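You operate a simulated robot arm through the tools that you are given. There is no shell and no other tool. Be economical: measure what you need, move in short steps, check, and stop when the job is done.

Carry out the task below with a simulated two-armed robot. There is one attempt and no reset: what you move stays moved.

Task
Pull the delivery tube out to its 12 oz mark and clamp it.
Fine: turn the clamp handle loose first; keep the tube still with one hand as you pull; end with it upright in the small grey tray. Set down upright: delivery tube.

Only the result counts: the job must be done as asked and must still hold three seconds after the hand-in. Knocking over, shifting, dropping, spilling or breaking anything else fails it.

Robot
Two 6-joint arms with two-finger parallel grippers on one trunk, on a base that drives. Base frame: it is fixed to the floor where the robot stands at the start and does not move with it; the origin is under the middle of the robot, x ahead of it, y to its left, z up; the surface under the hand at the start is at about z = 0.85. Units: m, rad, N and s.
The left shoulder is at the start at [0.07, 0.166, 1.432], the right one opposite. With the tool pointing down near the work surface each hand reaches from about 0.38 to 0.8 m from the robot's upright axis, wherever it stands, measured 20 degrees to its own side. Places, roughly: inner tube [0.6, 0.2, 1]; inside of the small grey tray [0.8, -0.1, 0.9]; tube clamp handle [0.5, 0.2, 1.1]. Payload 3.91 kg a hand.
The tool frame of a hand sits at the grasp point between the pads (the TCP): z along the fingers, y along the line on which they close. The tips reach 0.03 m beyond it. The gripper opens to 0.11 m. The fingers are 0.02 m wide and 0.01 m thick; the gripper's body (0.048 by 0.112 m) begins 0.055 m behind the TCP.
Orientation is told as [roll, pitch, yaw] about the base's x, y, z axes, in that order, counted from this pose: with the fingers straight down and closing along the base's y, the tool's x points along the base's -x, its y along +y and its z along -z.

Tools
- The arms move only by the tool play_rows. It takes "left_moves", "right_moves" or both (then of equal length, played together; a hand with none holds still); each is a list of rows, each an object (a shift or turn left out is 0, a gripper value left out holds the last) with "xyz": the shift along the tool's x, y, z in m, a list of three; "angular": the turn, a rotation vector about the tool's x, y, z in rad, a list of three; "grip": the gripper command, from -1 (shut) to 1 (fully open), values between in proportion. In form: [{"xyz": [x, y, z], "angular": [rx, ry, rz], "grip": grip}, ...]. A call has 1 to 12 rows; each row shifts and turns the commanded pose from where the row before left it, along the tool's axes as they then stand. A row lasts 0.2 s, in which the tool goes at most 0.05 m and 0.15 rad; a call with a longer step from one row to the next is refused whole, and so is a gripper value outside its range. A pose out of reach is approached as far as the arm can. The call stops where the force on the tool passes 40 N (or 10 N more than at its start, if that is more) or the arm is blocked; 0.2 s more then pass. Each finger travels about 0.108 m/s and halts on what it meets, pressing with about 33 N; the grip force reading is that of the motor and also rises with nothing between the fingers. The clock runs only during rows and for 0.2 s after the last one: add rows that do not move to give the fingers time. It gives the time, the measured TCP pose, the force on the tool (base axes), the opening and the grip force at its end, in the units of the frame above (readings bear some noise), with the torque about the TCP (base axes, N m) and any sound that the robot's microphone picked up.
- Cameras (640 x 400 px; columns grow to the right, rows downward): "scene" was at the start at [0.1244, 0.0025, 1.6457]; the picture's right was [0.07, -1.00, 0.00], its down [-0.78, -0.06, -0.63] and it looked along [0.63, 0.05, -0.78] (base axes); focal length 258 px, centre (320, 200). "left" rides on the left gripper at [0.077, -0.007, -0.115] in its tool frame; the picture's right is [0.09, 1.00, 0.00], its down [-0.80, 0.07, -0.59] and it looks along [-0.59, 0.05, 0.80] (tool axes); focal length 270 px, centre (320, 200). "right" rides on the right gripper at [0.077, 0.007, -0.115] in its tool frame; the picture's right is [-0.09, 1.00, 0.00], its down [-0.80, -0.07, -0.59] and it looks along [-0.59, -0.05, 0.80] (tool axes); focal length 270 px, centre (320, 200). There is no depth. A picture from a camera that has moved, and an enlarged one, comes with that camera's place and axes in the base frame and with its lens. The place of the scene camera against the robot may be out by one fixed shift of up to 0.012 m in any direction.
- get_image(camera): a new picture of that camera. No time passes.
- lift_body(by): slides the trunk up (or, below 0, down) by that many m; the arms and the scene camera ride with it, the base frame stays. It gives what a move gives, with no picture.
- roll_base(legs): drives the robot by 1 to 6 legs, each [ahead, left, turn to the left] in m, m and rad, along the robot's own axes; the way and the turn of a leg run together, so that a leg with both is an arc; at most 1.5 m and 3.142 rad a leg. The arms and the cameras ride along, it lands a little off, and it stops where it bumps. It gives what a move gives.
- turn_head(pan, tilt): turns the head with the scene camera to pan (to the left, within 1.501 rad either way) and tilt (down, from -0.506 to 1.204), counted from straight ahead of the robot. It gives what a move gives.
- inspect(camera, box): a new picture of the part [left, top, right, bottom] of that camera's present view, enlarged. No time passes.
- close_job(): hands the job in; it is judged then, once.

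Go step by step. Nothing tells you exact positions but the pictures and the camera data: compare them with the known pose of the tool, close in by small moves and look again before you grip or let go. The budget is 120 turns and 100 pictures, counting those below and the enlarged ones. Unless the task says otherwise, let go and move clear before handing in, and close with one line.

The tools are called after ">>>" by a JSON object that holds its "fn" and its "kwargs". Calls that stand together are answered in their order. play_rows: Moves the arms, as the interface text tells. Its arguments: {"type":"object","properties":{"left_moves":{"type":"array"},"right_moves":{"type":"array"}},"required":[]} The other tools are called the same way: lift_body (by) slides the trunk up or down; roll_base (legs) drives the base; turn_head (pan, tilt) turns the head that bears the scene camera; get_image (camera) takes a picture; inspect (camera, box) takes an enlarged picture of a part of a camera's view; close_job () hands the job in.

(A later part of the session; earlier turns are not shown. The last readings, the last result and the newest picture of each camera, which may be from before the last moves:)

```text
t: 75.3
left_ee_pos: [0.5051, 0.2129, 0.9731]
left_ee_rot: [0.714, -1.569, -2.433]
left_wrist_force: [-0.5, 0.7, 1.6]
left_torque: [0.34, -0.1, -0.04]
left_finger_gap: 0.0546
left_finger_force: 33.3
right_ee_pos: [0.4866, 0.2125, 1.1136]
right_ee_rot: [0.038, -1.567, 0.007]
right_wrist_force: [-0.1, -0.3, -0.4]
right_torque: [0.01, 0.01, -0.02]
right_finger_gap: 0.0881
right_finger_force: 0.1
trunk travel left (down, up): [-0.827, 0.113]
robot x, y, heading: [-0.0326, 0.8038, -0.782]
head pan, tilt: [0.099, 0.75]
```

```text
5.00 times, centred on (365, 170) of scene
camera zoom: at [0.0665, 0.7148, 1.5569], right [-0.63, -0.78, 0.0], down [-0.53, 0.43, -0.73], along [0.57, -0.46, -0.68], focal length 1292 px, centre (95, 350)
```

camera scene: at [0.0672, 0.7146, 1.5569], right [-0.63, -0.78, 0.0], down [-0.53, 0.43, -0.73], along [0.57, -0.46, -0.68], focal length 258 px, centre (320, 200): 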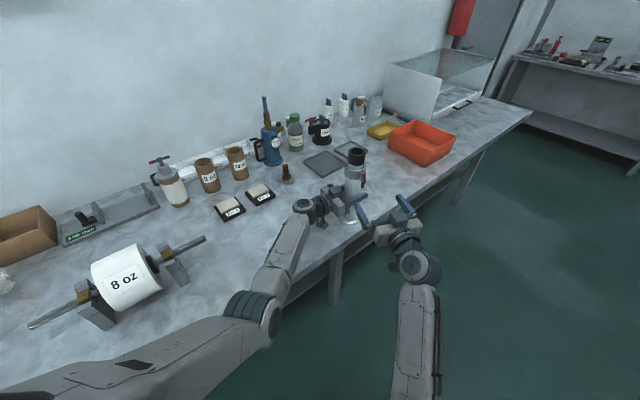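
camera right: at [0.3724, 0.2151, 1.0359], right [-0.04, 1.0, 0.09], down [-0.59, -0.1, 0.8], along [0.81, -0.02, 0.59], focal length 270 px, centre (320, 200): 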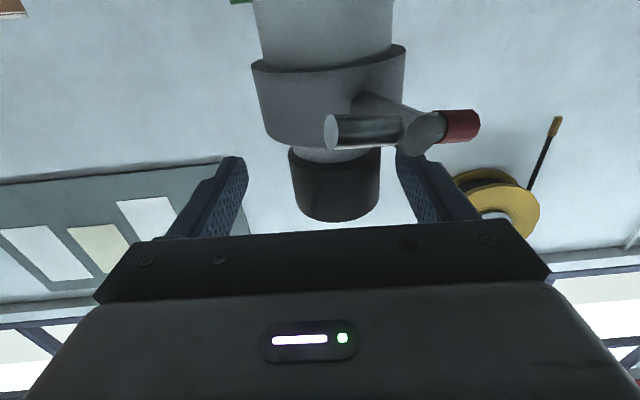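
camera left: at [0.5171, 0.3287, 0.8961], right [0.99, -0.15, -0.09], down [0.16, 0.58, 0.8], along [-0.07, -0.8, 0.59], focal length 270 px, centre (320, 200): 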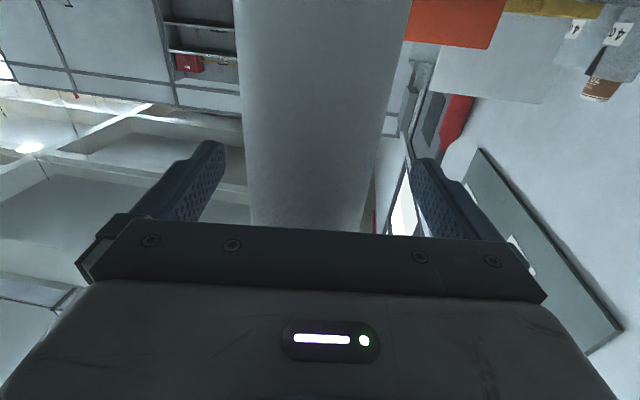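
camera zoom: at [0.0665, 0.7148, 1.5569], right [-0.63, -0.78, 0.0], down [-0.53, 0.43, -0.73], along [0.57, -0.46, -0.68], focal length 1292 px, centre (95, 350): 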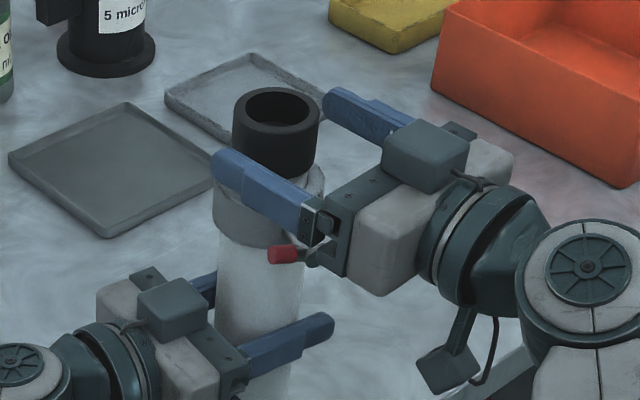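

The cap is slightly left of the finger centre. I'll shift 6 mm, advance 17 mm and close gently.

>>> {"fn": "play_rows", "kwargs": {"right_moves": [{"xyz": [0, 0.006, 0.017]}, {"grip": -1}, {"grip": -1}, {"grip": -1}]}}

>>> {"fn": "inspect", "kwargs": {"camera": "scene", "box": [310, 130, 420, 210]}}

```text
t: 76.3
left_ee_pos: [0.5061, 0.2135, 0.9716]
left_ee_rot: [0.254, -1.57, -1.973]
left_wrist_force: [-0.1, -7.9, 0.0]
left_torque: [0.96, -0.07, -0.07]
left_finger_gap: 0.0546
left_finger_force: 33.1
right_ee_pos: [0.5022, 0.2215, 1.1118]
right_ee_rot: [0.341, -1.566, -0.297]
right_wrist_force: [0.3, 8.1, -0.2]
right_torque: [-0.07, -0.29, 0.04]
right_finger_gap: 0.0501
right_finger_force: 32.4
trunk travel left (down, up): [-0.827, 0.113]
robot x, y, heading: [-0.029, 0.802, -0.785]
head pan, tilt: [0.099, 0.75]
```

```text
5.00 times, centred on (365, 170) of scene
camera zoom: at [0.0672, 0.7148, 1.5569], right [-0.63, -0.78, 0.0], down [-0.53, 0.43, -0.73], along [0.57, -0.46, -0.68], focal length 1292 px, centre (95, 350)
```

zoom: 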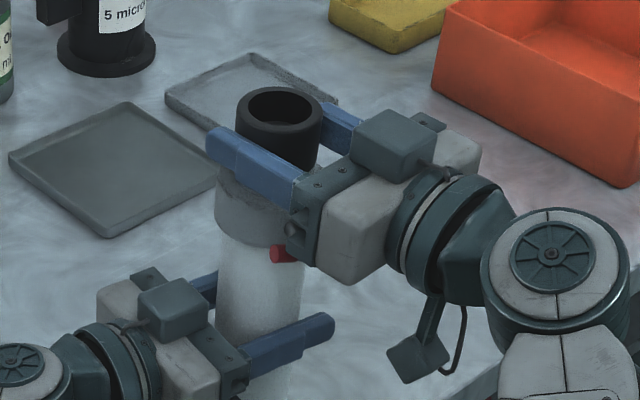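

The cap is gripped (5 cm). I'll relieve the side force and pull up 2 cm to see whether it slides and marks appear.

>>> {"fn": "play_rows", "kwargs": {"right_moves": [{"xyz": [0, 0.005, 0]}, {"xyz": [-0.01, 0, 0]}, {"xyz": [-0.01, 0, 0]}, {"xyz": [-0.01, 0, 0]}, {}]}}

>>> {"fn": "inspect", "kwargs": {"camera": "scene", "box": [310, 130, 420, 210]}}

>>> {"fn": "inspect", "kwargs": {"camera": "right", "box": [200, 40, 500, 240]}}

```text
t: 77.5
left_ee_pos: [0.5079, 0.2126, 0.9731]
left_ee_rot: [0.602, -1.569, -2.319]
left_wrist_force: [6.2, 6.5, 9.1]
left_torque: [-0.51, 0.0, 0.16]
left_finger_gap: 0.0547
left_finger_force: 33.5
right_ee_pos: [0.5029, 0.2253, 1.143]
right_ee_rot: [0.178, -1.565, -0.132]
right_wrist_force: [-6.0, -8.8, -3.1]
right_torque: [-0.74, 0.9, -0.31]
right_finger_gap: 0.0505
right_finger_force: 33.0
trunk travel left (down, up): [-0.827, 0.113]
robot x, y, heading: [-0.0309, 0.8071, -0.783]
head pan, tilt: [0.099, 0.75]
```

```text
5.00 times, centred on (365, 170) of scene
camera zoom: at [0.0676, 0.7143, 1.5568], right [-0.63, -0.78, 0.0], down [-0.53, 0.43, -0.73], along [0.57, -0.46, -0.68], focal length 1292 px, centre (95, 350)
```

zoom: 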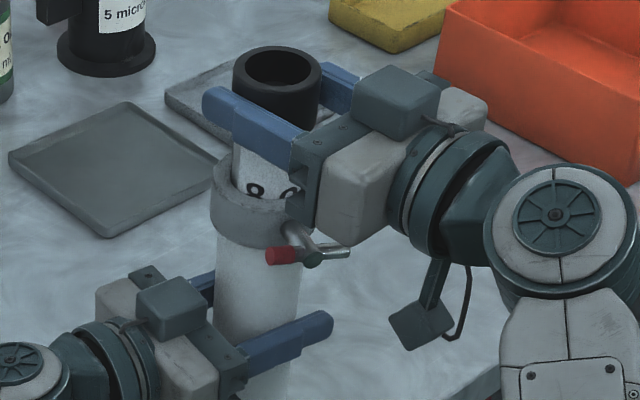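

```text
2.00 times, centred on (350, 140) of right
camera zoom: at [0.3892, 0.2275, 1.0663], right [-0.04, 0.99, 0.09], down [-0.59, -0.1, 0.8], along [0.81, -0.02, 0.59], focal length 541 px, centre (260, 320)
```

zoom: 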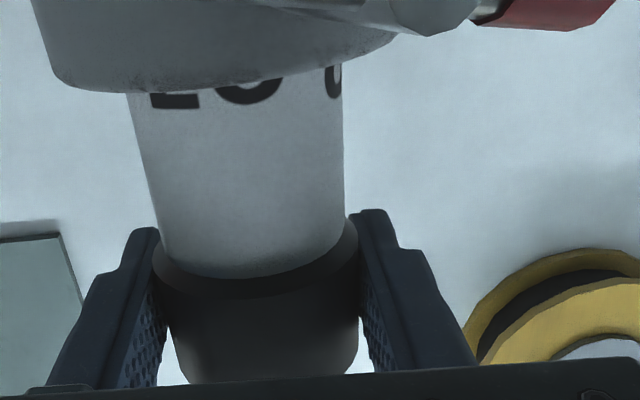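

It slides and an "8 oz" print is emerging. I'll continue pulling toward the 12 oz mark.

>>> {"fn": "play_rows", "kwargs": {"right_moves": [{"xyz": [-0.01, -0.0025, 0]}, {"xyz": [-0.01, 0, 0]}, {"xyz": [-0.01, 0, 0]}, {}]}}

>>> {"fn": "inspect", "kwargs": {"camera": "scene", "box": [310, 110, 420, 210]}}

>>> {"fn": "inspect", "kwargs": {"camera": "right", "box": [200, 0, 500, 200]}}

```text
t: 78.5
left_ee_pos: [0.5043, 0.2138, 0.971]
left_ee_rot: [-0.374, -1.569, -1.346]
left_wrist_force: [-3.9, -1.0, 8.0]
left_torque: [0.84, -0.36, 0.02]
left_finger_gap: 0.0548
left_finger_force: 32.9
right_ee_pos: [0.5027, 0.223, 1.1724]
right_ee_rot: [0.432, -1.567, -0.387]
right_wrist_force: [4.9, 1.1, -3.4]
right_torque: [-0.46, -0.68, -0.07]
right_finger_gap: 0.0505
right_finger_force: 33.1
trunk travel left (down, up): [-0.827, 0.113]
robot x, y, heading: [-0.0311, 0.8079, -0.786]
head pan, tilt: [0.099, 0.75]
```

```text
4.00 times, centred on (365, 160) of scene
camera zoom: at [0.0678, 0.7144, 1.5568], right [-0.63, -0.78, 0.0], down [-0.53, 0.43, -0.73], along [0.57, -0.46, -0.68], focal length 1034 px, centre (140, 360)
```

zoom: 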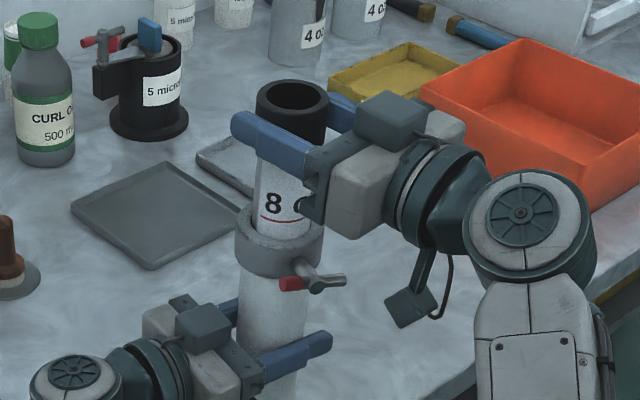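

```text
2.00 times, centred on (350, 100) of right
camera zoom: at [0.389, 0.2255, 1.0962], right [-0.05, 0.99, 0.09], down [-0.59, -0.1, 0.8], along [0.81, -0.02, 0.59], focal length 541 px, centre (260, 400)
```

zoom: 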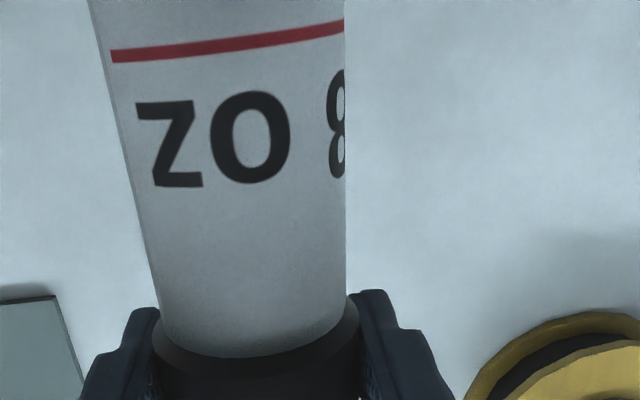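

The red line under each label is the mark. I'll keep pulling for the 12 oz line.

>>> {"fn": "play_rows", "kwargs": {"right_moves": [{"xyz": [-0.01, 0, 0]}, {"xyz": [-0.01, 0, 0]}, {"xyz": [-0.01, 0, 0]}, {}]}}

>>> {"fn": "inspect", "kwargs": {"camera": "scene", "box": [330, 120, 390, 200]}}

```text
t: 79.5
left_ee_pos: [0.5054, 0.213, 0.9727]
left_ee_rot: [0.017, -1.569, -1.738]
left_wrist_force: [-3.2, -0.8, 6.1]
left_torque: [0.54, -0.31, 0.08]
left_finger_gap: 0.0548
left_finger_force: 33.0
right_ee_pos: [0.503, 0.2229, 1.2041]
right_ee_rot: [0.033, -1.568, 0.011]
right_wrist_force: [3.7, -0.7, -1.9]
right_torque: [-0.63, -0.24, 0.03]
right_finger_gap: 0.0505
right_finger_force: 33.2
trunk travel left (down, up): [-0.827, 0.113]
robot x, y, heading: [-0.0276, 0.8046, -0.782]
head pan, tilt: [0.099, 0.75]
```

```text
5.00 times, centred on (360, 160) of scene
camera zoom: at [0.0674, 0.7142, 1.5568], right [-0.63, -0.78, 0.0], down [-0.53, 0.43, -0.73], along [0.57, -0.46, -0.68], focal length 1292 px, centre (120, 400)
```

zoom: 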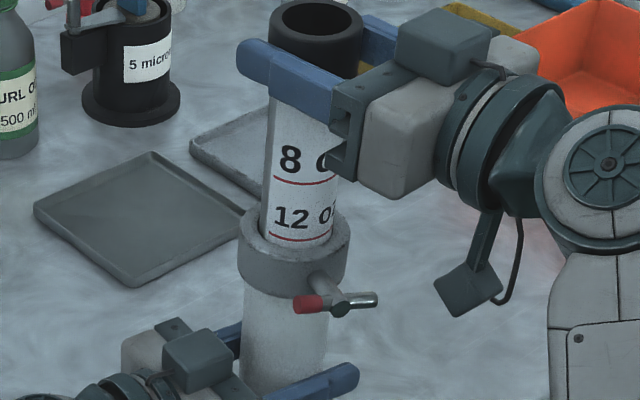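

The 12 oz line is out, close to the collar's top. I'll zoom to judge the exact level.

>>> {"fn": "inspect", "kwargs": {"camera": "scene", "box": [352, 152, 376, 178]}}

>>> {"fn": "inspect", "kwargs": {"camera": "left", "box": [200, 100, 440, 240]}}

```text
15.38 times, centred on (364, 165) of scene
camera zoom: at [0.0674, 0.7142, 1.5568], right [-0.63, -0.78, 0.0], down [-0.53, 0.43, -0.73], along [0.57, -0.46, -0.68], focal length 3977 px, centre (-357, 738)
```

zoom: 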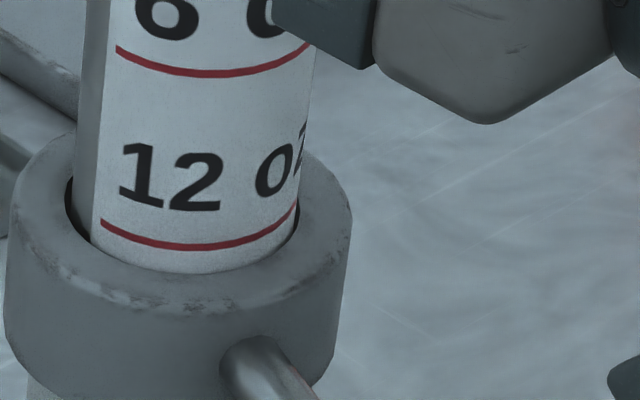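

```text
2.67 times, centred on (320, 170) of left
camera zoom: at [0.5172, 0.3285, 0.8954], right [0.99, -0.15, -0.09], down [0.16, 0.58, 0.8], along [-0.07, -0.8, 0.59], focal length 721 px, centre (320, 280)
```

zoom: 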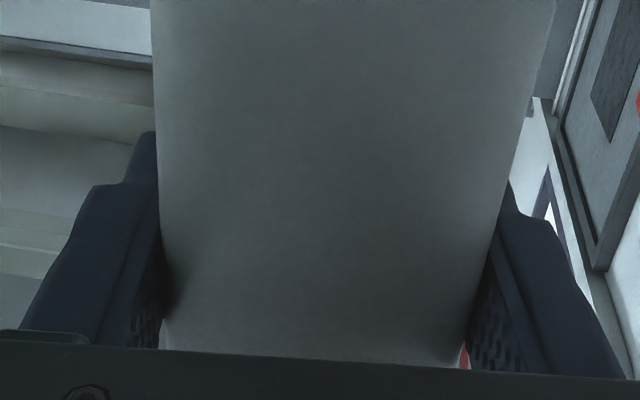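

The 12 oz line is about 5 mm above the collar top, so I'll lower the inner tube 5 mm.

>>> {"fn": "play_rows", "kwargs": {"right_moves": [{"xyz": [0.005, 0, 0]}, {}, {}]}}

>>> {"fn": "inspect", "kwargs": {"camera": "scene", "box": [352, 152, 376, 178]}}

```text
t: 80.3
left_ee_pos: [0.5058, 0.2142, 0.9728]
left_ee_rot: [-0.487, -1.568, -1.229]
left_wrist_force: [-0.6, 1.5, 0.1]
left_torque: [0.23, 0.11, 0.12]
left_finger_gap: 0.0547
left_finger_force: 33.1
right_ee_pos: [0.5025, 0.2237, 1.1999]
right_ee_rot: [-0.771, -1.569, 0.816]
right_wrist_force: [2.3, -3.6, 7.2]
right_torque: [-0.76, -0.91, -0.19]
right_finger_gap: 0.0503
right_finger_force: 33.2
trunk travel left (down, up): [-0.827, 0.113]
robot x, y, heading: [-0.0298, 0.8055, -0.78]
head pan, tilt: [0.099, 0.75]
```

```text
15.38 times, centred on (364, 165) of scene
camera zoom: at [0.067, 0.7154, 1.5569], right [-0.63, -0.78, 0.0], down [-0.53, 0.43, -0.73], along [0.57, -0.46, -0.68], focal length 3977 px, centre (-357, 738)
```

zoom: 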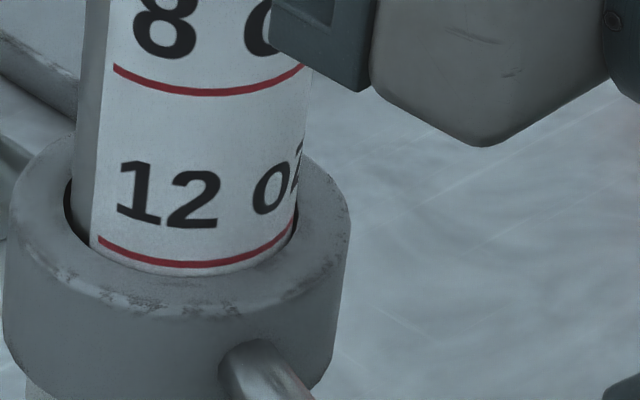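

Line nearly level with the collar top. I'll go down 1 mm more, then open the right hand carefully to see if friction holds the inner tube.

>>> {"fn": "play_rows", "kwargs": {"right_moves": [{"xyz": [0.001, 0, 0]}, {}, {"grip": -0.05}, {"grip": 0.3}, {"grip": 0.6}, {}]}}

>>> {"fn": "inspect", "kwargs": {"camera": "scene", "box": [352, 152, 376, 178]}}

```text
t: 81.7
left_ee_pos: [0.5064, 0.2132, 0.9719]
left_ee_rot: [-0.211, -1.57, -1.508]
left_wrist_force: [0.3, -0.6, 0.1]
left_torque: [0.11, 0.04, 0.01]
left_finger_gap: 0.0546
left_finger_force: 33.1
right_ee_pos: [0.5021, 0.2251, 1.1962]
right_ee_rot: [0.287, -1.568, -0.244]
right_wrist_force: [1.3, 0.4, 0.5]
right_torque: [-0.02, -0.01, 0.01]
right_finger_gap: 0.0879
right_finger_force: 0.1
trunk travel left (down, up): [-0.827, 0.113]
robot x, y, heading: [-0.0315, 0.802, -0.785]
head pan, tilt: [0.099, 0.75]
```

```text
15.38 times, centred on (364, 165) of scene
camera zoom: at [0.0677, 0.7143, 1.5568], right [-0.63, -0.78, 0.0], down [-0.53, 0.43, -0.73], along [0.57, -0.46, -0.68], focal length 3977 px, centre (-357, 738)
```

zoom: 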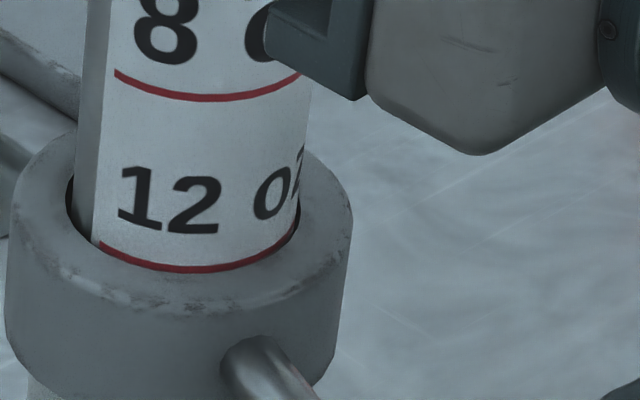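

Friction holds it and the 12 oz line is flush with the collar. I'll retreat and bring the right hand back to the T-bar.

>>> {"fn": "play_rows", "kwargs": {"right_moves": [{"xyz": [0, 0, -0.045]}, {"xyz": [0, 0, -0.045]}, {"xyz": [0, 0, -0.04]}, {"xyz": [0.041, 0.013, 0]}, {"xyz": [0.041, 0.013, 0]}, {"xyz": [0.0395, 0.0125, 0]}, {"angular": [0.125, 0, 0], "grip": -0.3}, {"angular": [0.125, 0, 0], "grip": -0.3}, {"angular": [0, 0, -0.14]}, {"angular": [0, 0, -0.14]}, {"angular": [0, 0, -0.14]}, {"angular": [0, 0, -0.14]}]}}

>>> {"fn": "play_rows", "kwargs": {"right_moves": [{"angular": [0, 0, -0.14]}, {"angular": [0, 0, -0.14]}, {"angular": [0, 0, -0.14]}, {"angular": [0, 0, -0.14]}, {"angular": [0, 0, -0.14]}, {"angular": [0, 0, -0.14]}, {"angular": [0, 0, -0.14]}, {}]}}

>>> {"fn": "inspect", "kwargs": {"camera": "right", "box": [200, 40, 440, 240]}}

>>> {"fn": "inspect", "kwargs": {"camera": "scene", "box": [320, 110, 400, 200]}}

```text
t: 84.3
left_ee_pos: [0.5059, 0.2144, 0.9717]
left_ee_rot: [-0.118, -1.569, -1.604]
left_wrist_force: [0.4, 0.7, 0.1]
left_torque: [0.19, 0.03, 0.02]
left_finger_gap: 0.0545
left_finger_force: 33.3
right_ee_pos: [0.3707, 0.2551, 1.0763]
right_ee_rot: [-1.564, -1.008, 1.361]
right_wrist_force: [-0.4, -0.3, -0.5]
right_torque: [-0.02, 0.02, -0.02]
right_finger_gap: 0.0383
right_finger_force: 0.0
trunk travel left (down, up): [-0.827, 0.113]
robot x, y, heading: [-0.0309, 0.8051, -0.783]
head pan, tilt: [0.099, 0.75]
```

```text
t: 86.1
left_ee_pos: [0.5055, 0.2129, 0.9716]
left_ee_rot: [-0.125, -1.569, -1.591]
left_wrist_force: [0.1, 0.2, 0.2]
left_torque: [0.16, 0.02, -0.01]
left_finger_gap: 0.0549
left_finger_force: 32.8
right_ee_pos: [0.3717, 0.2548, 1.0749]
right_ee_rot: [-1.568, -0.031, 1.366]
right_wrist_force: [0.6, 0.5, 0.4]
right_torque: [0.0, 0.02, -0.03]
right_finger_gap: 0.0386
right_finger_force: 0.1
trunk travel left (down, up): [-0.827, 0.113]
robot x, y, heading: [-0.033, 0.8042, -0.785]
head pan, tilt: [0.099, 0.75]
```

```text
2.00 times, centred on (320, 140) of right
camera zoom: at [0.2449, 0.2039, 1.0669], right [0.02, 0.12, -0.99], down [-0.42, 0.9, 0.1], along [0.91, 0.41, 0.07], focal length 541 px, centre (320, 320)
```

zoom: 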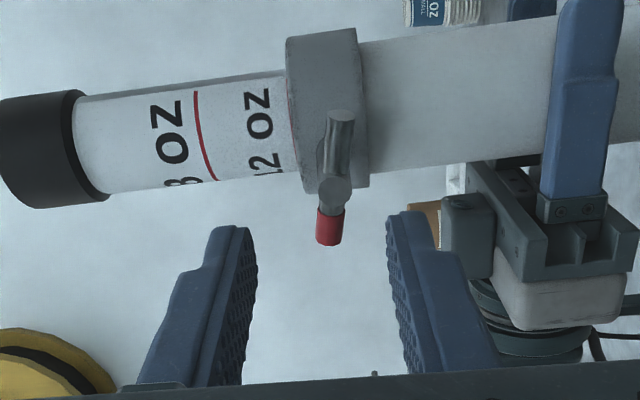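

```text
4.44 times, centred on (360, 155) of scene
camera zoom: at [0.0678, 0.7144, 1.5568], right [-0.63, -0.78, 0.0], down [-0.53, 0.43, -0.73], along [0.57, -0.46, -0.68], focal length 1149 px, centre (142, 400)
```

zoom: 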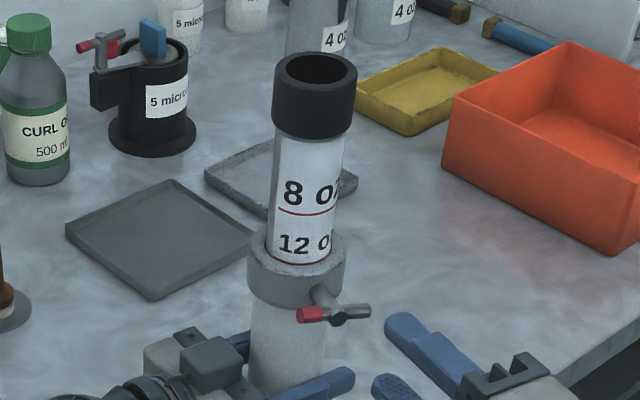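

Everything is in place. I'll slide the fingers back over the T-bar (fingers above and below it).

>>> {"fn": "play_rows", "kwargs": {"right_moves": [{"xyz": [-0.0045, 0.0015, 0.03]}, {"xyz": [0, 0, 0.025]}, {"xyz": [0, 0, 0.013]}, {"grip": -0.66}, {"grip": -0.66}]}}

>>> {"fn": "inspect", "kwargs": {"camera": "right", "box": [200, 40, 440, 240]}}

```text
t: 87.3
left_ee_pos: [0.5059, 0.2126, 0.9711]
left_ee_rot: [-0.253, -1.569, -1.466]
left_wrist_force: [-0.7, 1.5, 0.0]
left_torque: [0.09, 0.18, 0.03]
left_finger_gap: 0.0546
left_finger_force: 33.4
right_ee_pos: [0.4408, 0.2444, 1.0748]
right_ee_rot: [-1.565, -0.032, 1.367]
right_wrist_force: [0.2, -1.3, -4.7]
right_torque: [0.03, -0.01, -0.03]
right_finger_gap: 0.021
right_finger_force: 1.6
trunk travel left (down, up): [-0.827, 0.113]
robot x, y, heading: [-0.0298, 0.8095, -0.787]
head pan, tilt: [0.099, 0.75]
```

```text
2.00 times, centred on (320, 140) of right
camera zoom: at [0.3132, 0.1938, 1.0656], right [0.02, 0.12, -0.99], down [-0.42, 0.9, 0.1], along [0.91, 0.41, 0.07], focal length 541 px, centre (320, 320)
```

zoom: 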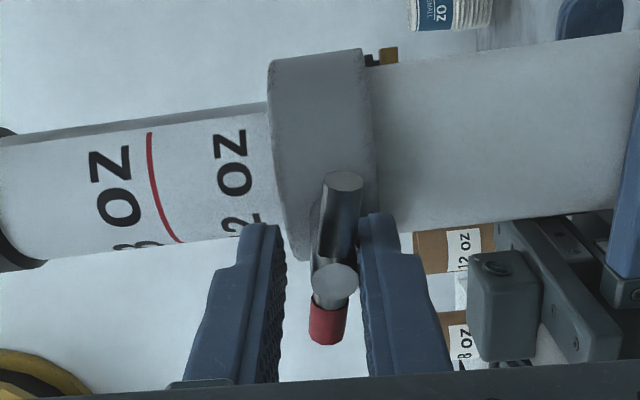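

The T-bar is captured. I'll turn it back clockwise about 90°, watching torque.

>>> {"fn": "play_rows", "kwargs": {"right_moves": [{"xyz": [0, 0.0015, 0], "angular": [0, 0, 0.14]}, {"angular": [0, 0, 0.14]}, {"angular": [0, 0, 0.14]}, {"angular": [0, 0, 0.14]}, {"angular": [0, 0, 0.14]}, {"angular": [0, 0, 0.14]}, {"angular": [0, 0, 0.14]}, {"angular": [0, 0, 0.14]}, {"angular": [0, 0, 0.14]}, {"angular": [0, 0, 0.14]}, {"angular": [0, 0, 0.14]}, {}]}}

>>> {"fn": "inspect", "kwargs": {"camera": "right", "box": [200, 40, 440, 240]}}

```text
t: 89.9
left_ee_pos: [0.5072, 0.2142, 0.9721]
left_ee_rot: [-0.008, -1.569, -1.714]
left_wrist_force: [1.5, 3.0, 0.6]
left_torque: [-0.32, -0.03, -0.18]
left_finger_gap: 0.0546
left_finger_force: 33.0
right_ee_pos: [0.4379, 0.2472, 1.0734]
right_ee_rot: [0.468, -1.568, -0.673]
right_wrist_force: [-1.3, -3.8, 0.8]
right_torque: [-0.03, -0.04, -0.12]
right_finger_gap: 0.0204
right_finger_force: 2.0
trunk travel left (down, up): [-0.827, 0.113]
robot x, y, heading: [-0.032, 0.8042, -0.783]
head pan, tilt: [0.099, 0.75]
```

```text
2.00 times, centred on (320, 140) of right
camera zoom: at [0.3292, 0.2768, 0.9965], right [0.2, 0.98, 0.09], down [-0.59, 0.05, 0.8], along [0.78, -0.22, 0.59], focal length 541 px, centre (320, 320)
```

zoom: 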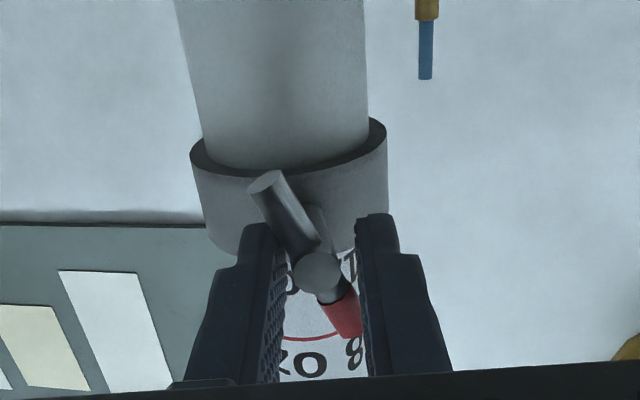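

The bar lags by the finger slack, about 25° short of vertical. I'll turn further.

>>> {"fn": "play_rows", "kwargs": {"right_moves": [{"angular": [0, 0, 0.14]}, {"angular": [0, 0, 0.14]}, {"angular": [0, 0, 0.14]}, {}]}}

>>> {"fn": "inspect", "kwargs": {"camera": "right", "box": [200, 40, 440, 240]}}

>>> {"fn": "inspect", "kwargs": {"camera": "scene", "box": [330, 140, 400, 200]}}

```text
t: 90.9
left_ee_pos: [0.506, 0.2127, 0.9724]
left_ee_rot: [-0.077, -1.57, -1.644]
left_wrist_force: [1.7, 6.3, -0.1]
left_torque: [-0.56, 0.04, -0.44]
left_finger_gap: 0.0548
left_finger_force: 33.5
right_ee_pos: [0.4383, 0.2464, 1.0737]
right_ee_rot: [1.564, -1.149, -1.769]
right_wrist_force: [-1.2, -7.0, 1.4]
right_torque: [-0.12, -0.07, -0.11]
right_finger_gap: 0.0218
right_finger_force: 3.1
trunk travel left (down, up): [-0.827, 0.113]
robot x, y, heading: [-0.0289, 0.8069, -0.782]
head pan, tilt: [0.099, 0.75]
```

```text
2.00 times, centred on (320, 140) of right
camera zoom: at [0.3348, 0.307, 1.0059], right [0.18, 0.85, 0.49], down [-0.66, -0.26, 0.7], along [0.73, -0.45, 0.52], focal length 541 px, centre (320, 320)
```

zoom: 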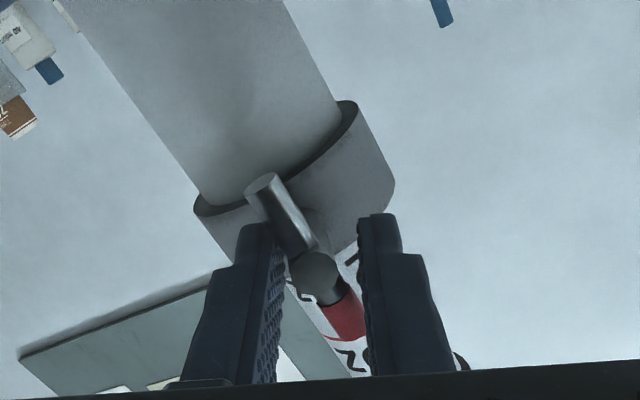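

```text
6.67 times, centred on (365, 170) of scene
camera zoom: at [0.0673, 0.7145, 1.5569], right [-0.63, -0.78, 0.0], down [-0.53, 0.43, -0.73], along [0.57, -0.46, -0.68], focal length 1723 px, centre (20, 400)
```

zoom: 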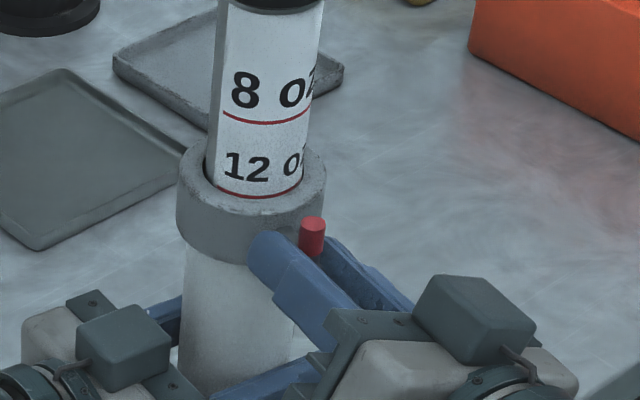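

The bar is back parallel with the tube. I'll push a little further to check for a firm stop.

>>> {"fn": "play_rows", "kwargs": {"right_moves": [{"angular": [0, 0, 0.1]}, {"angular": [0, 0, 0.1]}, {}]}}

>>> {"fn": "inspect", "kwargs": {"camera": "right", "box": [200, 40, 440, 240]}}

```text
t: 91.7
left_ee_pos: [0.5055, 0.2137, 0.9718]
left_ee_rot: [0.319, -1.57, -2.039]
left_wrist_force: [2.1, 5.2, -0.1]
left_torque: [0.64, -0.17, -0.44]
left_finger_gap: 0.0546
left_finger_force: 33.1
right_ee_pos: [0.4372, 0.2455, 1.0725]
right_ee_rot: [1.566, -0.951, -1.771]
right_wrist_force: [-4.6, -8.6, 4.0]
right_torque: [-1.54, 0.46, -0.12]
right_finger_gap: 0.0242
right_finger_force: 33.1
trunk travel left (down, up): [-0.827, 0.113]
robot x, y, heading: [-0.0327, 0.806, -0.784]
head pan, tilt: [0.099, 0.75]
```

```text
2.00 times, centred on (320, 140) of right
camera zoom: at [0.3371, 0.3187, 1.0149], right [0.16, 0.74, 0.65], down [-0.69, -0.39, 0.61], along [0.71, -0.54, 0.45], focal length 541 px, centre (320, 320)
```

zoom: 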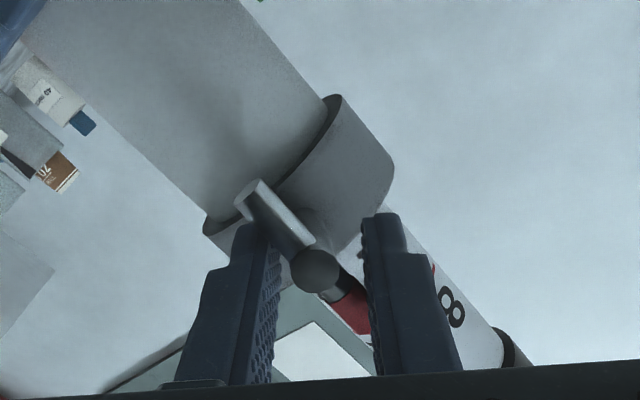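

The torque rose sharply against a stop, so the clamp is tight. I'll turn back slightly, open, withdraw and check the mark.

>>> {"fn": "play_rows", "kwargs": {"right_moves": [{"angular": [0, 0, -0.14]}, {"angular": [0, 0, -0.14], "grip": -0.3}, {"grip": -0.3}, {"xyz": [0, 0, -0.03]}, {"xyz": [0, 0, -0.04]}, {"angular": [0, 0, -0.14]}, {"angular": [0, 0, -0.14]}, {"xyz": [0, 0, -0.04]}, {}]}}

>>> {"fn": "inspect", "kwargs": {"camera": "scene", "box": [345, 140, 385, 185]}}

```text
t: 93.7
left_ee_pos: [0.5078, 0.2117, 0.9715]
left_ee_rot: [-1.103, -1.57, -0.618]
left_wrist_force: [-1.2, -1.0, -0.8]
left_torque: [0.12, 0.18, 0.05]
left_finger_gap: 0.0545
left_finger_force: 33.1
right_ee_pos: [0.331, 0.2678, 1.0738]
right_ee_rot: [1.501, -1.512, -1.706]
right_wrist_force: [0.9, 0.1, -0.5]
right_torque: [0.0, -0.05, 0.03]
right_finger_gap: 0.0385
right_finger_force: 0.0
trunk travel left (down, up): [-0.827, 0.113]
robot x, y, heading: [-0.0293, 0.8079, -0.782]
head pan, tilt: [0.099, 0.75]
```

```text
8.89 times, centred on (365, 162) of scene
camera zoom: at [0.0689, 0.7146, 1.5568], right [-0.63, -0.78, 0.0], down [-0.53, 0.43, -0.73], along [0.57, -0.46, -0.68], focal length 2298 px, centre (-80, 533)
```

zoom: 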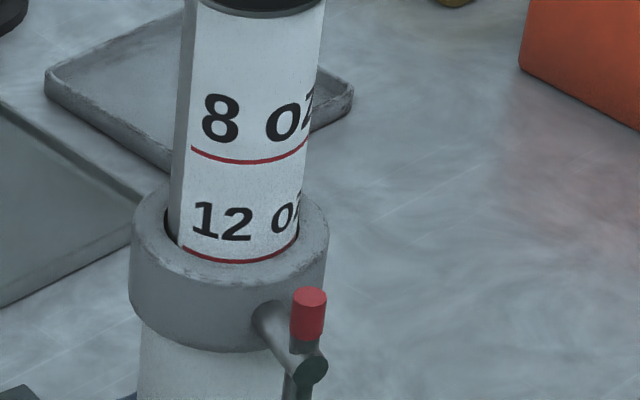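

Clamped with the 12 oz line at the collar and the red end up. Now I'll lift everything with the trunk (+0.09), retract the right hand, and drive back to clear the bench.

>>> {"fn": "lift_body", "kwargs": {"by": 0.09}}

>>> {"fn": "play_rows", "kwargs": {"right_moves": [{"xyz": [-0.03, -0.03, -0.02]}, {"xyz": [-0.03, -0.03, -0.02]}, {}]}}

>>> {"fn": "roll_base", "kwargs": {"legs": [[-0.25, -0.25, 0]]}}

>>> {"fn": "get_image", "kwargs": {"camera": "scene"}}

```text
t: 94.9
left_ee_pos: [0.506, 0.2138, 1.0615]
left_ee_rot: [-0.405, -1.568, -1.316]
left_wrist_force: [-0.5, -0.3, -8.3]
left_torque: [-0.08, 0.04, -0.02]
left_finger_gap: 0.0544
left_finger_force: 32.9
right_ee_pos: [0.3316, 0.2686, 1.1621]
right_ee_rot: [1.504, -1.51, -1.708]
right_wrist_force: [-1.0, -0.1, -0.1]
right_torque: [0.0, 0.03, -0.03]
right_finger_gap: 0.0385
right_finger_force: 0.0
trunk travel left (down, up): [-0.917, 0.023]
robot x, y, heading: [-0.0338, 0.8086, -0.785]
head pan, tilt: [0.099, 0.75]
```

```text
t: 95.7
left_ee_pos: [0.5084, 0.2148, 1.0616]
left_ee_rot: [-0.982, -1.57, -0.737]
left_wrist_force: [0.1, 0.7, -7.8]
left_torque: [-0.09, -0.01, -0.02]
left_finger_gap: 0.0545
left_finger_force: 33.3
right_ee_pos: [0.2793, 0.2156, 1.2188]
right_ee_rot: [1.49, -1.511, -1.696]
right_wrist_force: [0.5, -0.3, 0.0]
right_torque: [0.0, 0.01, 0.0]
right_finger_gap: 0.0384
right_finger_force: 0.1
trunk travel left (down, up): [-0.917, 0.023]
robot x, y, heading: [-0.0285, 0.8037, -0.783]
head pan, tilt: [0.099, 0.75]
```

```text
t: 98.0
left_ee_pos: [0.1534, 0.213, 1.0598]
left_ee_rot: [-0.762, -1.566, -0.954]
left_wrist_force: [0.8, -1.0, -8.2]
left_torque: [-0.06, 0.06, 0.0]
left_finger_gap: 0.0546
left_finger_force: 33.4
right_ee_pos: [-0.0751, 0.2127, 1.2169]
right_ee_rot: [1.478, -1.509, -1.682]
right_wrist_force: [0.0, -0.1, -0.3]
right_torque: [0.01, 0.03, -0.02]
right_finger_gap: 0.0386
right_finger_force: 0.0
trunk travel left (down, up): [-0.917, 0.023]
robot x, y, heading: [-0.3897, 0.8033, -0.78]
head pan, tilt: [0.099, 0.75]
```

```text
19 pictures are left
camera scene: at [-0.2863, 0.7121, 1.6465], right [-0.63, -0.78, 0.0], down [-0.53, 0.43, -0.73], along [0.57, -0.46, -0.68], focal length 258 px, centre (320, 200)
```

scene: 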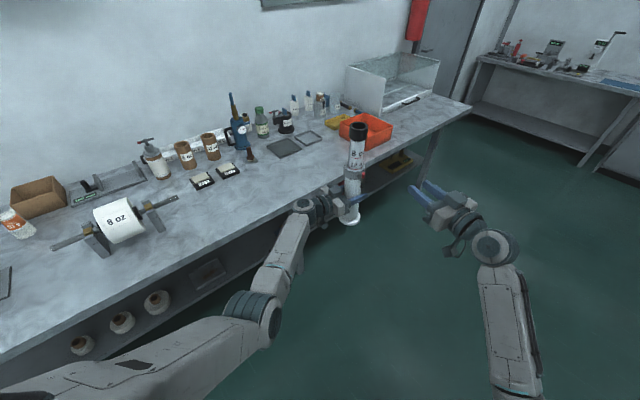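

All clear and the tube hangs upright. Next I'll turn to face the bench, then strafe right toward the tray.

>>> {"fn": "roll_base", "kwargs": {"legs": [[0, 0, 0.78], [0, -0.86, 0]]}}

>>> {"fn": "turn_head", "kwargs": {"pan": 0.0, "tilt": 0.65}}

>>> {"fn": "get_image", "kwargs": {"camera": "scene"}}

```text
t: 104.7
left_ee_pos: [0.4222, -0.0952, 1.0611]
left_ee_rot: [-0.356, -1.571, -0.562]
left_wrist_force: [-0.3, -0.4, -7.6]
left_torque: [0.0, 0.01, 0.0]
left_finger_gap: 0.0545
left_finger_force: 33.1
right_ee_pos: [0.2626, -0.2562, 1.2192]
right_ee_rot: [1.501, -1.512, -0.903]
right_wrist_force: [-0.1, 0.2, -0.3]
right_torque: [0.05, 0.01, 0.0]
right_finger_gap: 0.0384
right_finger_force: 0.1
trunk travel left (down, up): [-0.917, 0.023]
robot x, y, heading: [-0.3784, -0.0686, 0.022]
head pan, tilt: [0.099, 0.75]
```

```text
t: 105.4
left_ee_pos: [0.422, -0.0957, 1.0597]
left_ee_rot: [-0.149, -1.568, -0.771]
left_wrist_force: [-0.5, -0.5, -7.6]
left_torque: [-0.06, -0.03, -0.01]
left_finger_gap: 0.0547
left_finger_force: 32.9
right_ee_pos: [0.2638, -0.2581, 1.2193]
right_ee_rot: [1.509, -1.509, -0.912]
right_wrist_force: [0.3, -0.6, -0.2]
right_torque: [0.01, 0.02, -0.03]
right_finger_gap: 0.0383
right_finger_force: 0.2
trunk travel left (down, up): [-0.917, 0.023]
robot x, y, heading: [-0.3757, -0.0673, 0.019]
head pan, tilt: [0.0, 0.649]
```

```text
18 pictures are left
camera scene: at [-0.2403, -0.0688, 1.6553], right [0.02, -1.0, 0.0], down [-0.61, -0.01, -0.8], along [0.8, 0.01, -0.61], focal length 258 px, centre (320, 200)
```

scene: 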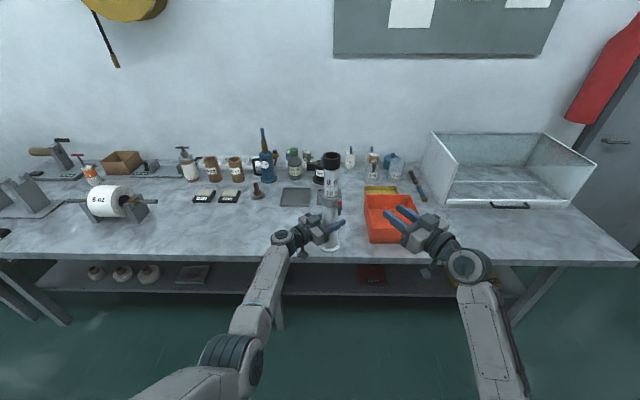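

The path ahead is clear. I'll drive ahead 0.35 with the tube about 9 cm above the bench.

>>> {"fn": "roll_base", "kwargs": {"legs": [[0.36, 0, -0.02]]}}

>>> {"fn": "turn_head", "kwargs": {"pan": -0.05, "tilt": 0.8}}

>>> {"fn": "get_image", "kwargs": {"camera": "scene"}}

>>> {"fn": "inspect", "kwargs": {"camera": "scene", "box": [270, 120, 390, 220]}}

```text
t: 107.7
left_ee_pos: [0.7803, -0.1097, 1.0634]
left_ee_rot: [0.444, -1.57, -1.384]
left_wrist_force: [-0.4, 0.0, -6.2]
left_torque: [-0.06, -0.02, -0.01]
left_finger_gap: 0.0549
left_finger_force: 33.0
right_ee_pos: [0.6177, -0.2684, 1.2201]
right_ee_rot: [1.532, -1.51, -0.956]
right_wrist_force: [0.3, 0.3, 0.5]
right_torque: [0.01, 0.01, 0.0]
right_finger_gap: 0.0386
right_finger_force: 0.1
trunk travel left (down, up): [-0.917, 0.023]
robot x, y, heading: [-0.0172, -0.0643, -0.005]
head pan, tilt: [0.0, 0.649]
```

```text
t: 108.4
left_ee_pos: [0.783, -0.109, 1.0597]
left_ee_rot: [-0.191, -1.567, -0.748]
left_wrist_force: [-0.4, 0.7, -7.5]
left_torque: [-0.05, -0.06, 0.01]
left_finger_gap: 0.0548
left_finger_force: 33.6
right_ee_pos: [0.6183, -0.27, 1.22]
right_ee_rot: [1.51, -1.51, -0.934]
right_wrist_force: [0.3, -0.5, -0.1]
right_torque: [0.01, 0.01, -0.01]
right_finger_gap: 0.0385
right_finger_force: 0.0
trunk travel left (down, up): [-0.917, 0.023]
robot x, y, heading: [-0.0157, -0.0653, -0.007]
head pan, tilt: [-0.051, 0.799]
```

```text
17 pictures are left
camera scene: at [0.1143, -0.0734, 1.6428], right [-0.05, -1.0, 0.0], down [-0.72, 0.04, -0.7], along [0.7, -0.04, -0.72], focal length 258 px, centre (320, 200)
```

scene: 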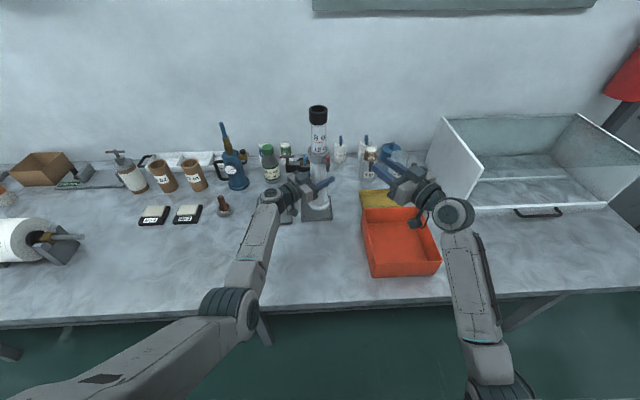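

```text
4.00 times, centred on (330, 170) of scene
camera zoom: at [0.1143, -0.0734, 1.6428], right [-0.05, -1.0, 0.0], down [-0.72, 0.04, -0.7], along [0.7, -0.04, -0.72], focal length 1034 px, centre (280, 320)
```

zoom: 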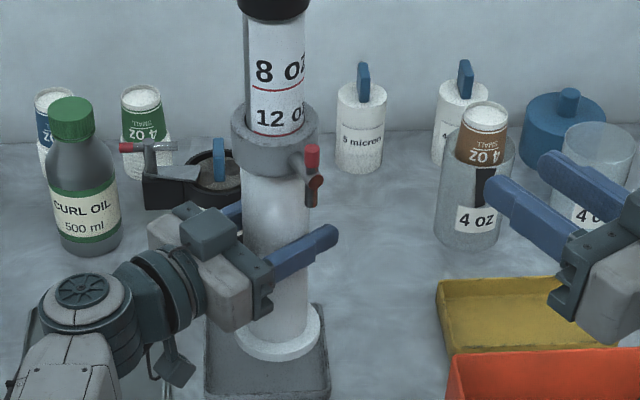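

The tube hangs just short of the tray, whose centre I take to be about (0.825, -0.097). I'll shift the tube there, then lower part way and look.

>>> {"fn": "play_rows", "kwargs": {"left_moves": [{"xyz": [0, 0.0205, 0.0075]}, {"xyz": [0, 0.0205, 0.0075]}, {"xyz": [0.025, 0, 0]}, {"xyz": [0.02, 0, 0]}, {}]}}

>>> {"fn": "inspect", "kwargs": {"camera": "scene", "box": [270, 150, 370, 240]}}

```text
t: 109.6
left_ee_pos: [0.8173, -0.0911, 1.0204]
left_ee_rot: [0.066, -1.568, -1.002]
left_wrist_force: [0.1, 0.1, -7.2]
left_torque: [-0.06, -0.06, -0.01]
left_finger_gap: 0.0546
left_finger_force: 33.1
left hand out of reach, approached as far as the arm can: row 4
right_ee_pos: [0.6196, -0.2683, 1.2197]
right_ee_rot: [1.506, -1.51, -0.933]
right_wrist_force: [1.2, -0.1, 0.1]
right_torque: [0.02, -0.02, -0.01]
right_finger_gap: 0.0382
right_finger_force: 0.1
trunk travel left (down, up): [-0.917, 0.023]
robot x, y, heading: [-0.0142, -0.0692, -0.001]
head pan, tilt: [-0.051, 0.799]
```

```text
4.44 times, centred on (320, 195) of scene
camera zoom: at [0.114, -0.0729, 1.6428], right [-0.05, -1.0, 0.0], down [-0.72, 0.04, -0.7], along [0.7, -0.04, -0.72], focal length 1149 px, centre (320, 222)
```

zoom: 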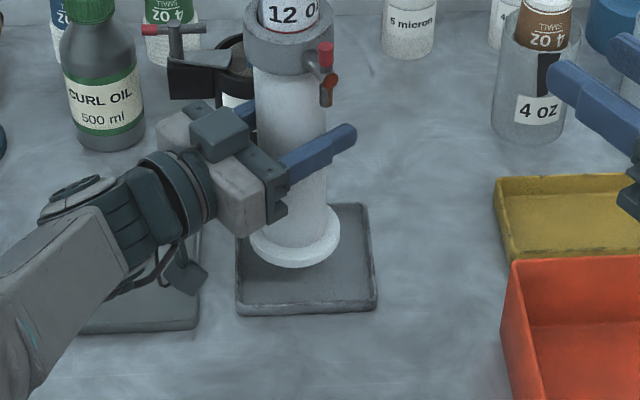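

Base view agrees with the tool pose: the tray centre is (0.822, -0.102). The left arm is at full stretch, so I'll pull it in 5 cm, roll ahead the same, and lower with the trunk.

>>> {"fn": "play_rows", "kwargs": {"left_moves": [{"xyz": [-0.01, -0.02, -0.015]}, {"xyz": [0, -0.02, -0.015]}, {}]}}

>>> {"fn": "roll_base", "kwargs": {"legs": [[0.05, 0, 0]]}}

>>> {"fn": "inspect", "kwargs": {"camera": "scene", "box": [270, 150, 370, 240]}}

```text
t: 110.4
left_ee_pos: [0.7694, -0.0907, 1.0303]
left_ee_rot: [-0.471, -1.564, -0.466]
left_wrist_force: [0.7, 0.2, -5.9]
left_torque: [-0.03, 0.0, -0.03]
left_finger_gap: 0.0547
left_finger_force: 33.1
left hand out of reach, approached as far as the arm can: row 1
right_ee_pos: [0.6227, -0.2707, 1.2163]
right_ee_rot: [1.487, -1.506, -0.913]
right_wrist_force: [-0.1, 0.4, 0.2]
right_torque: [-0.01, -0.05, 0.0]
right_finger_gap: 0.0385
right_finger_force: 0.0
trunk travel left (down, up): [-0.917, 0.023]
robot x, y, heading: [-0.021, -0.0642, -0.002]
head pan, tilt: [-0.051, 0.799]
```

```text
t: 111.3
left_ee_pos: [0.8099, -0.0922, 1.0397]
left_ee_rot: [1.942, -1.564, -2.882]
left_wrist_force: [-2.7, 0.0, -5.9]
left_torque: [-0.03, -0.07, 0.06]
left_finger_gap: 0.0546
left_finger_force: 33.1
right_ee_pos: [0.6609, -0.2677, 1.2244]
right_ee_rot: [1.626, -1.515, -1.05]
right_wrist_force: [-0.4, 0.4, 0.4]
right_torque: [-0.03, 0.04, -0.05]
right_finger_gap: 0.0383
right_finger_force: 0.1
trunk travel left (down, up): [-0.917, 0.023]
robot x, y, heading: [0.036, -0.0645, -0.001]
head pan, tilt: [-0.051, 0.799]
```

```text
4.44 times, centred on (320, 195) of scene
camera zoom: at [0.1513, -0.0731, 1.644], right [-0.05, -1.0, 0.0], down [-0.71, 0.04, -0.7], along [0.7, -0.04, -0.71], focal length 1149 px, centre (320, 222)
```

zoom: 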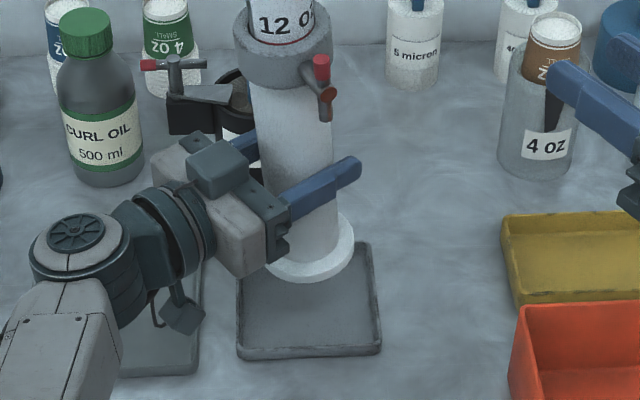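

The body bumped and tipped back slightly, so I'll ease back 2.5 cm. Then I'll raise the hand relative to the trunk, so the trunk does the lowering.

>>> {"fn": "roll_base", "kwargs": {"legs": [[-0.025, 0, 0]]}}

>>> {"fn": "play_rows", "kwargs": {"left_moves": [{"xyz": [-0.03, 0, 0]}, {"xyz": [-0.02, 0, 0]}, {}]}}

```text
t: 112.1
left_ee_pos: [0.799, -0.0912, 1.0257]
left_ee_rot: [-0.706, -1.562, -0.232]
left_wrist_force: [0.8, 0.1, -7.7]
left_torque: [-0.07, -0.02, -0.03]
left_finger_gap: 0.0545
left_finger_force: 32.6
right_ee_pos: [0.6531, -0.2686, 1.2142]
right_ee_rot: [1.423, -1.506, -0.849]
right_wrist_force: [0.8, 1.4, -1.2]
right_torque: [0.04, -0.05, 0.03]
right_finger_gap: 0.0384
right_finger_force: 0.0
trunk travel left (down, up): [-0.917, 0.023]
robot x, y, heading: [0.0079, -0.061, -0.004]
head pan, tilt: [-0.051, 0.799]
```

```text
t: 112.9
left_ee_pos: [0.7965, -0.0914, 1.0807]
left_ee_rot: [-0.456, -1.565, -0.483]
left_wrist_force: [0.3, 0.6, -7.0]
left_torque: [-0.07, -0.03, -0.03]
left_finger_gap: 0.0548
left_finger_force: 32.9
right_ee_pos: [0.6472, -0.2694, 1.2181]
right_ee_rot: [1.492, -1.509, -0.917]
right_wrist_force: [0.3, -0.3, -0.4]
right_torque: [0.02, 0.01, 0.03]
right_finger_gap: 0.0387
right_finger_force: 0.0
trunk travel left (down, up): [-0.917, 0.023]
robot x, y, heading: [0.0076, -0.0641, -0.008]
head pan, tilt: [-0.051, 0.799]
```

Now I'll centre over the tray and lower with the trunk to about 1 cm above its floor.

>>> {"fn": "play_rows", "kwargs": {"left_moves": [{"xyz": [0, 0.0143, 0.0236]}, {}]}}

>>> {"fn": "lift_body", "kwargs": {"by": -0.08}}

>>> {"fn": "inspect", "kwargs": {"camera": "scene", "box": [270, 150, 370, 240]}}

```text
t: 113.5
left_ee_pos: [0.82, -0.1025, 1.0799]
left_ee_rot: [-0.365, -1.568, -0.574]
left_wrist_force: [-1.2, 0.6, -7.7]
left_torque: [-0.1, 0.0, 0.0]
left_finger_gap: 0.0548
left_finger_force: 33.2
right_ee_pos: [0.6459, -0.2697, 1.2185]
right_ee_rot: [1.499, -1.508, -0.922]
right_wrist_force: [-0.9, 0.2, 0.1]
right_torque: [0.01, -0.02, -0.01]
right_finger_gap: 0.0389
right_finger_force: 0.0
trunk travel left (down, up): [-0.917, 0.023]
robot x, y, heading: [0.0069, -0.0645, 0.001]
head pan, tilt: [-0.051, 0.799]
```

```text
t: 114.7
left_ee_pos: [0.8183, -0.1033, 1.0011]
left_ee_rot: [-0.291, -1.567, -0.65]
left_wrist_force: [0.0, 0.9, -6.5]
left_torque: [-0.01, -0.05, -0.01]
left_finger_gap: 0.0547
left_finger_force: 33.2
right_ee_pos: [0.6457, -0.2685, 1.1391]
right_ee_rot: [1.506, -1.51, -0.932]
right_wrist_force: [0.6, -0.5, -0.1]
right_torque: [0.02, 0.04, -0.01]
right_finger_gap: 0.0384
right_finger_force: 0.0
trunk travel left (down, up): [-0.837, 0.103]
robot x, y, heading: [0.0051, -0.0685, -0.0]
head pan, tilt: [-0.051, 0.799]
```

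```text
4.44 times, centred on (320, 195) of scene
camera zoom: at [0.1398, -0.0733, 1.5627], right [-0.05, -1.0, 0.0], down [-0.72, 0.04, -0.7], along [0.7, -0.04, -0.72], focal length 1149 px, centre (320, 222)
```

zoom: 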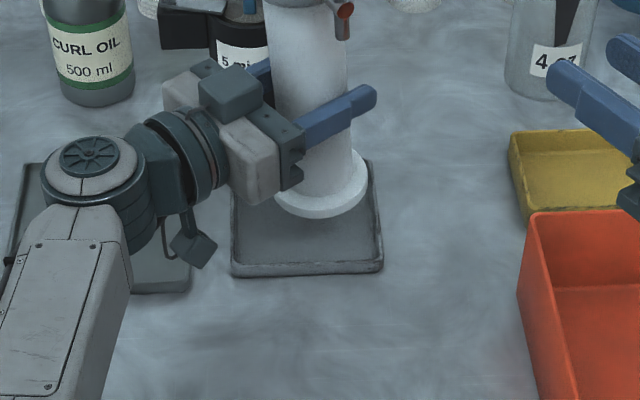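

The flange appears offset from the tool axis, so the tube may have tilted in the grip. I'll look at its whole length.

>>> {"fn": "inspect", "kwargs": {"camera": "scene", "box": [265, 70, 385, 220]}}

>>> {"fn": "get_image", "kwargs": {"camera": "right"}}

```text
2.67 times, centred on (325, 145) of scene
camera zoom: at [0.1398, -0.0733, 1.5627], right [-0.05, -1.0, 0.0], down [-0.72, 0.04, -0.7], along [0.7, -0.04, -0.72], focal length 689 px, centre (307, 347)
```

zoom: 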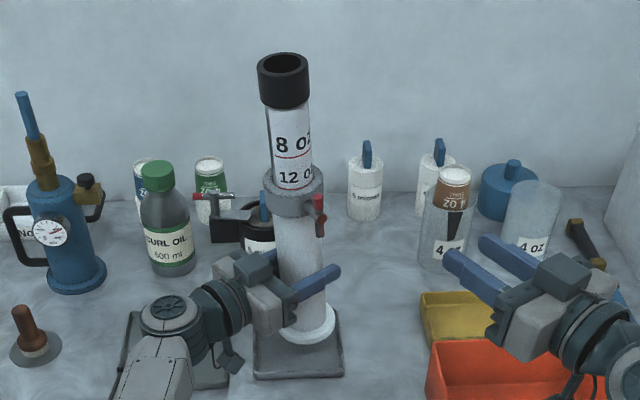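

```text
11 pictures are left
camera right: at [0.5439, -0.3211, 1.0629], right [-0.54, 0.83, 0.15], down [-0.43, -0.42, 0.8], along [0.72, 0.36, 0.58], focal length 270 px, centre (320, 200)
```

right: 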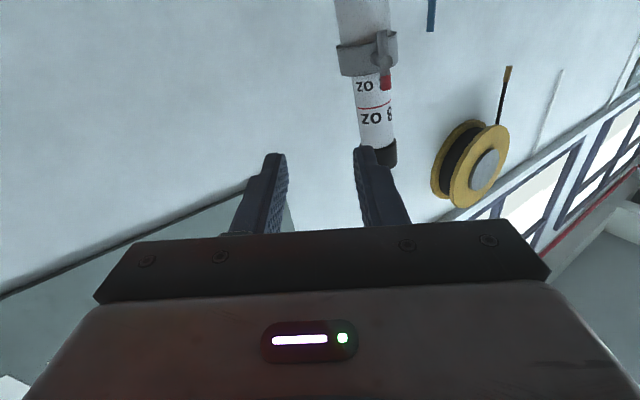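

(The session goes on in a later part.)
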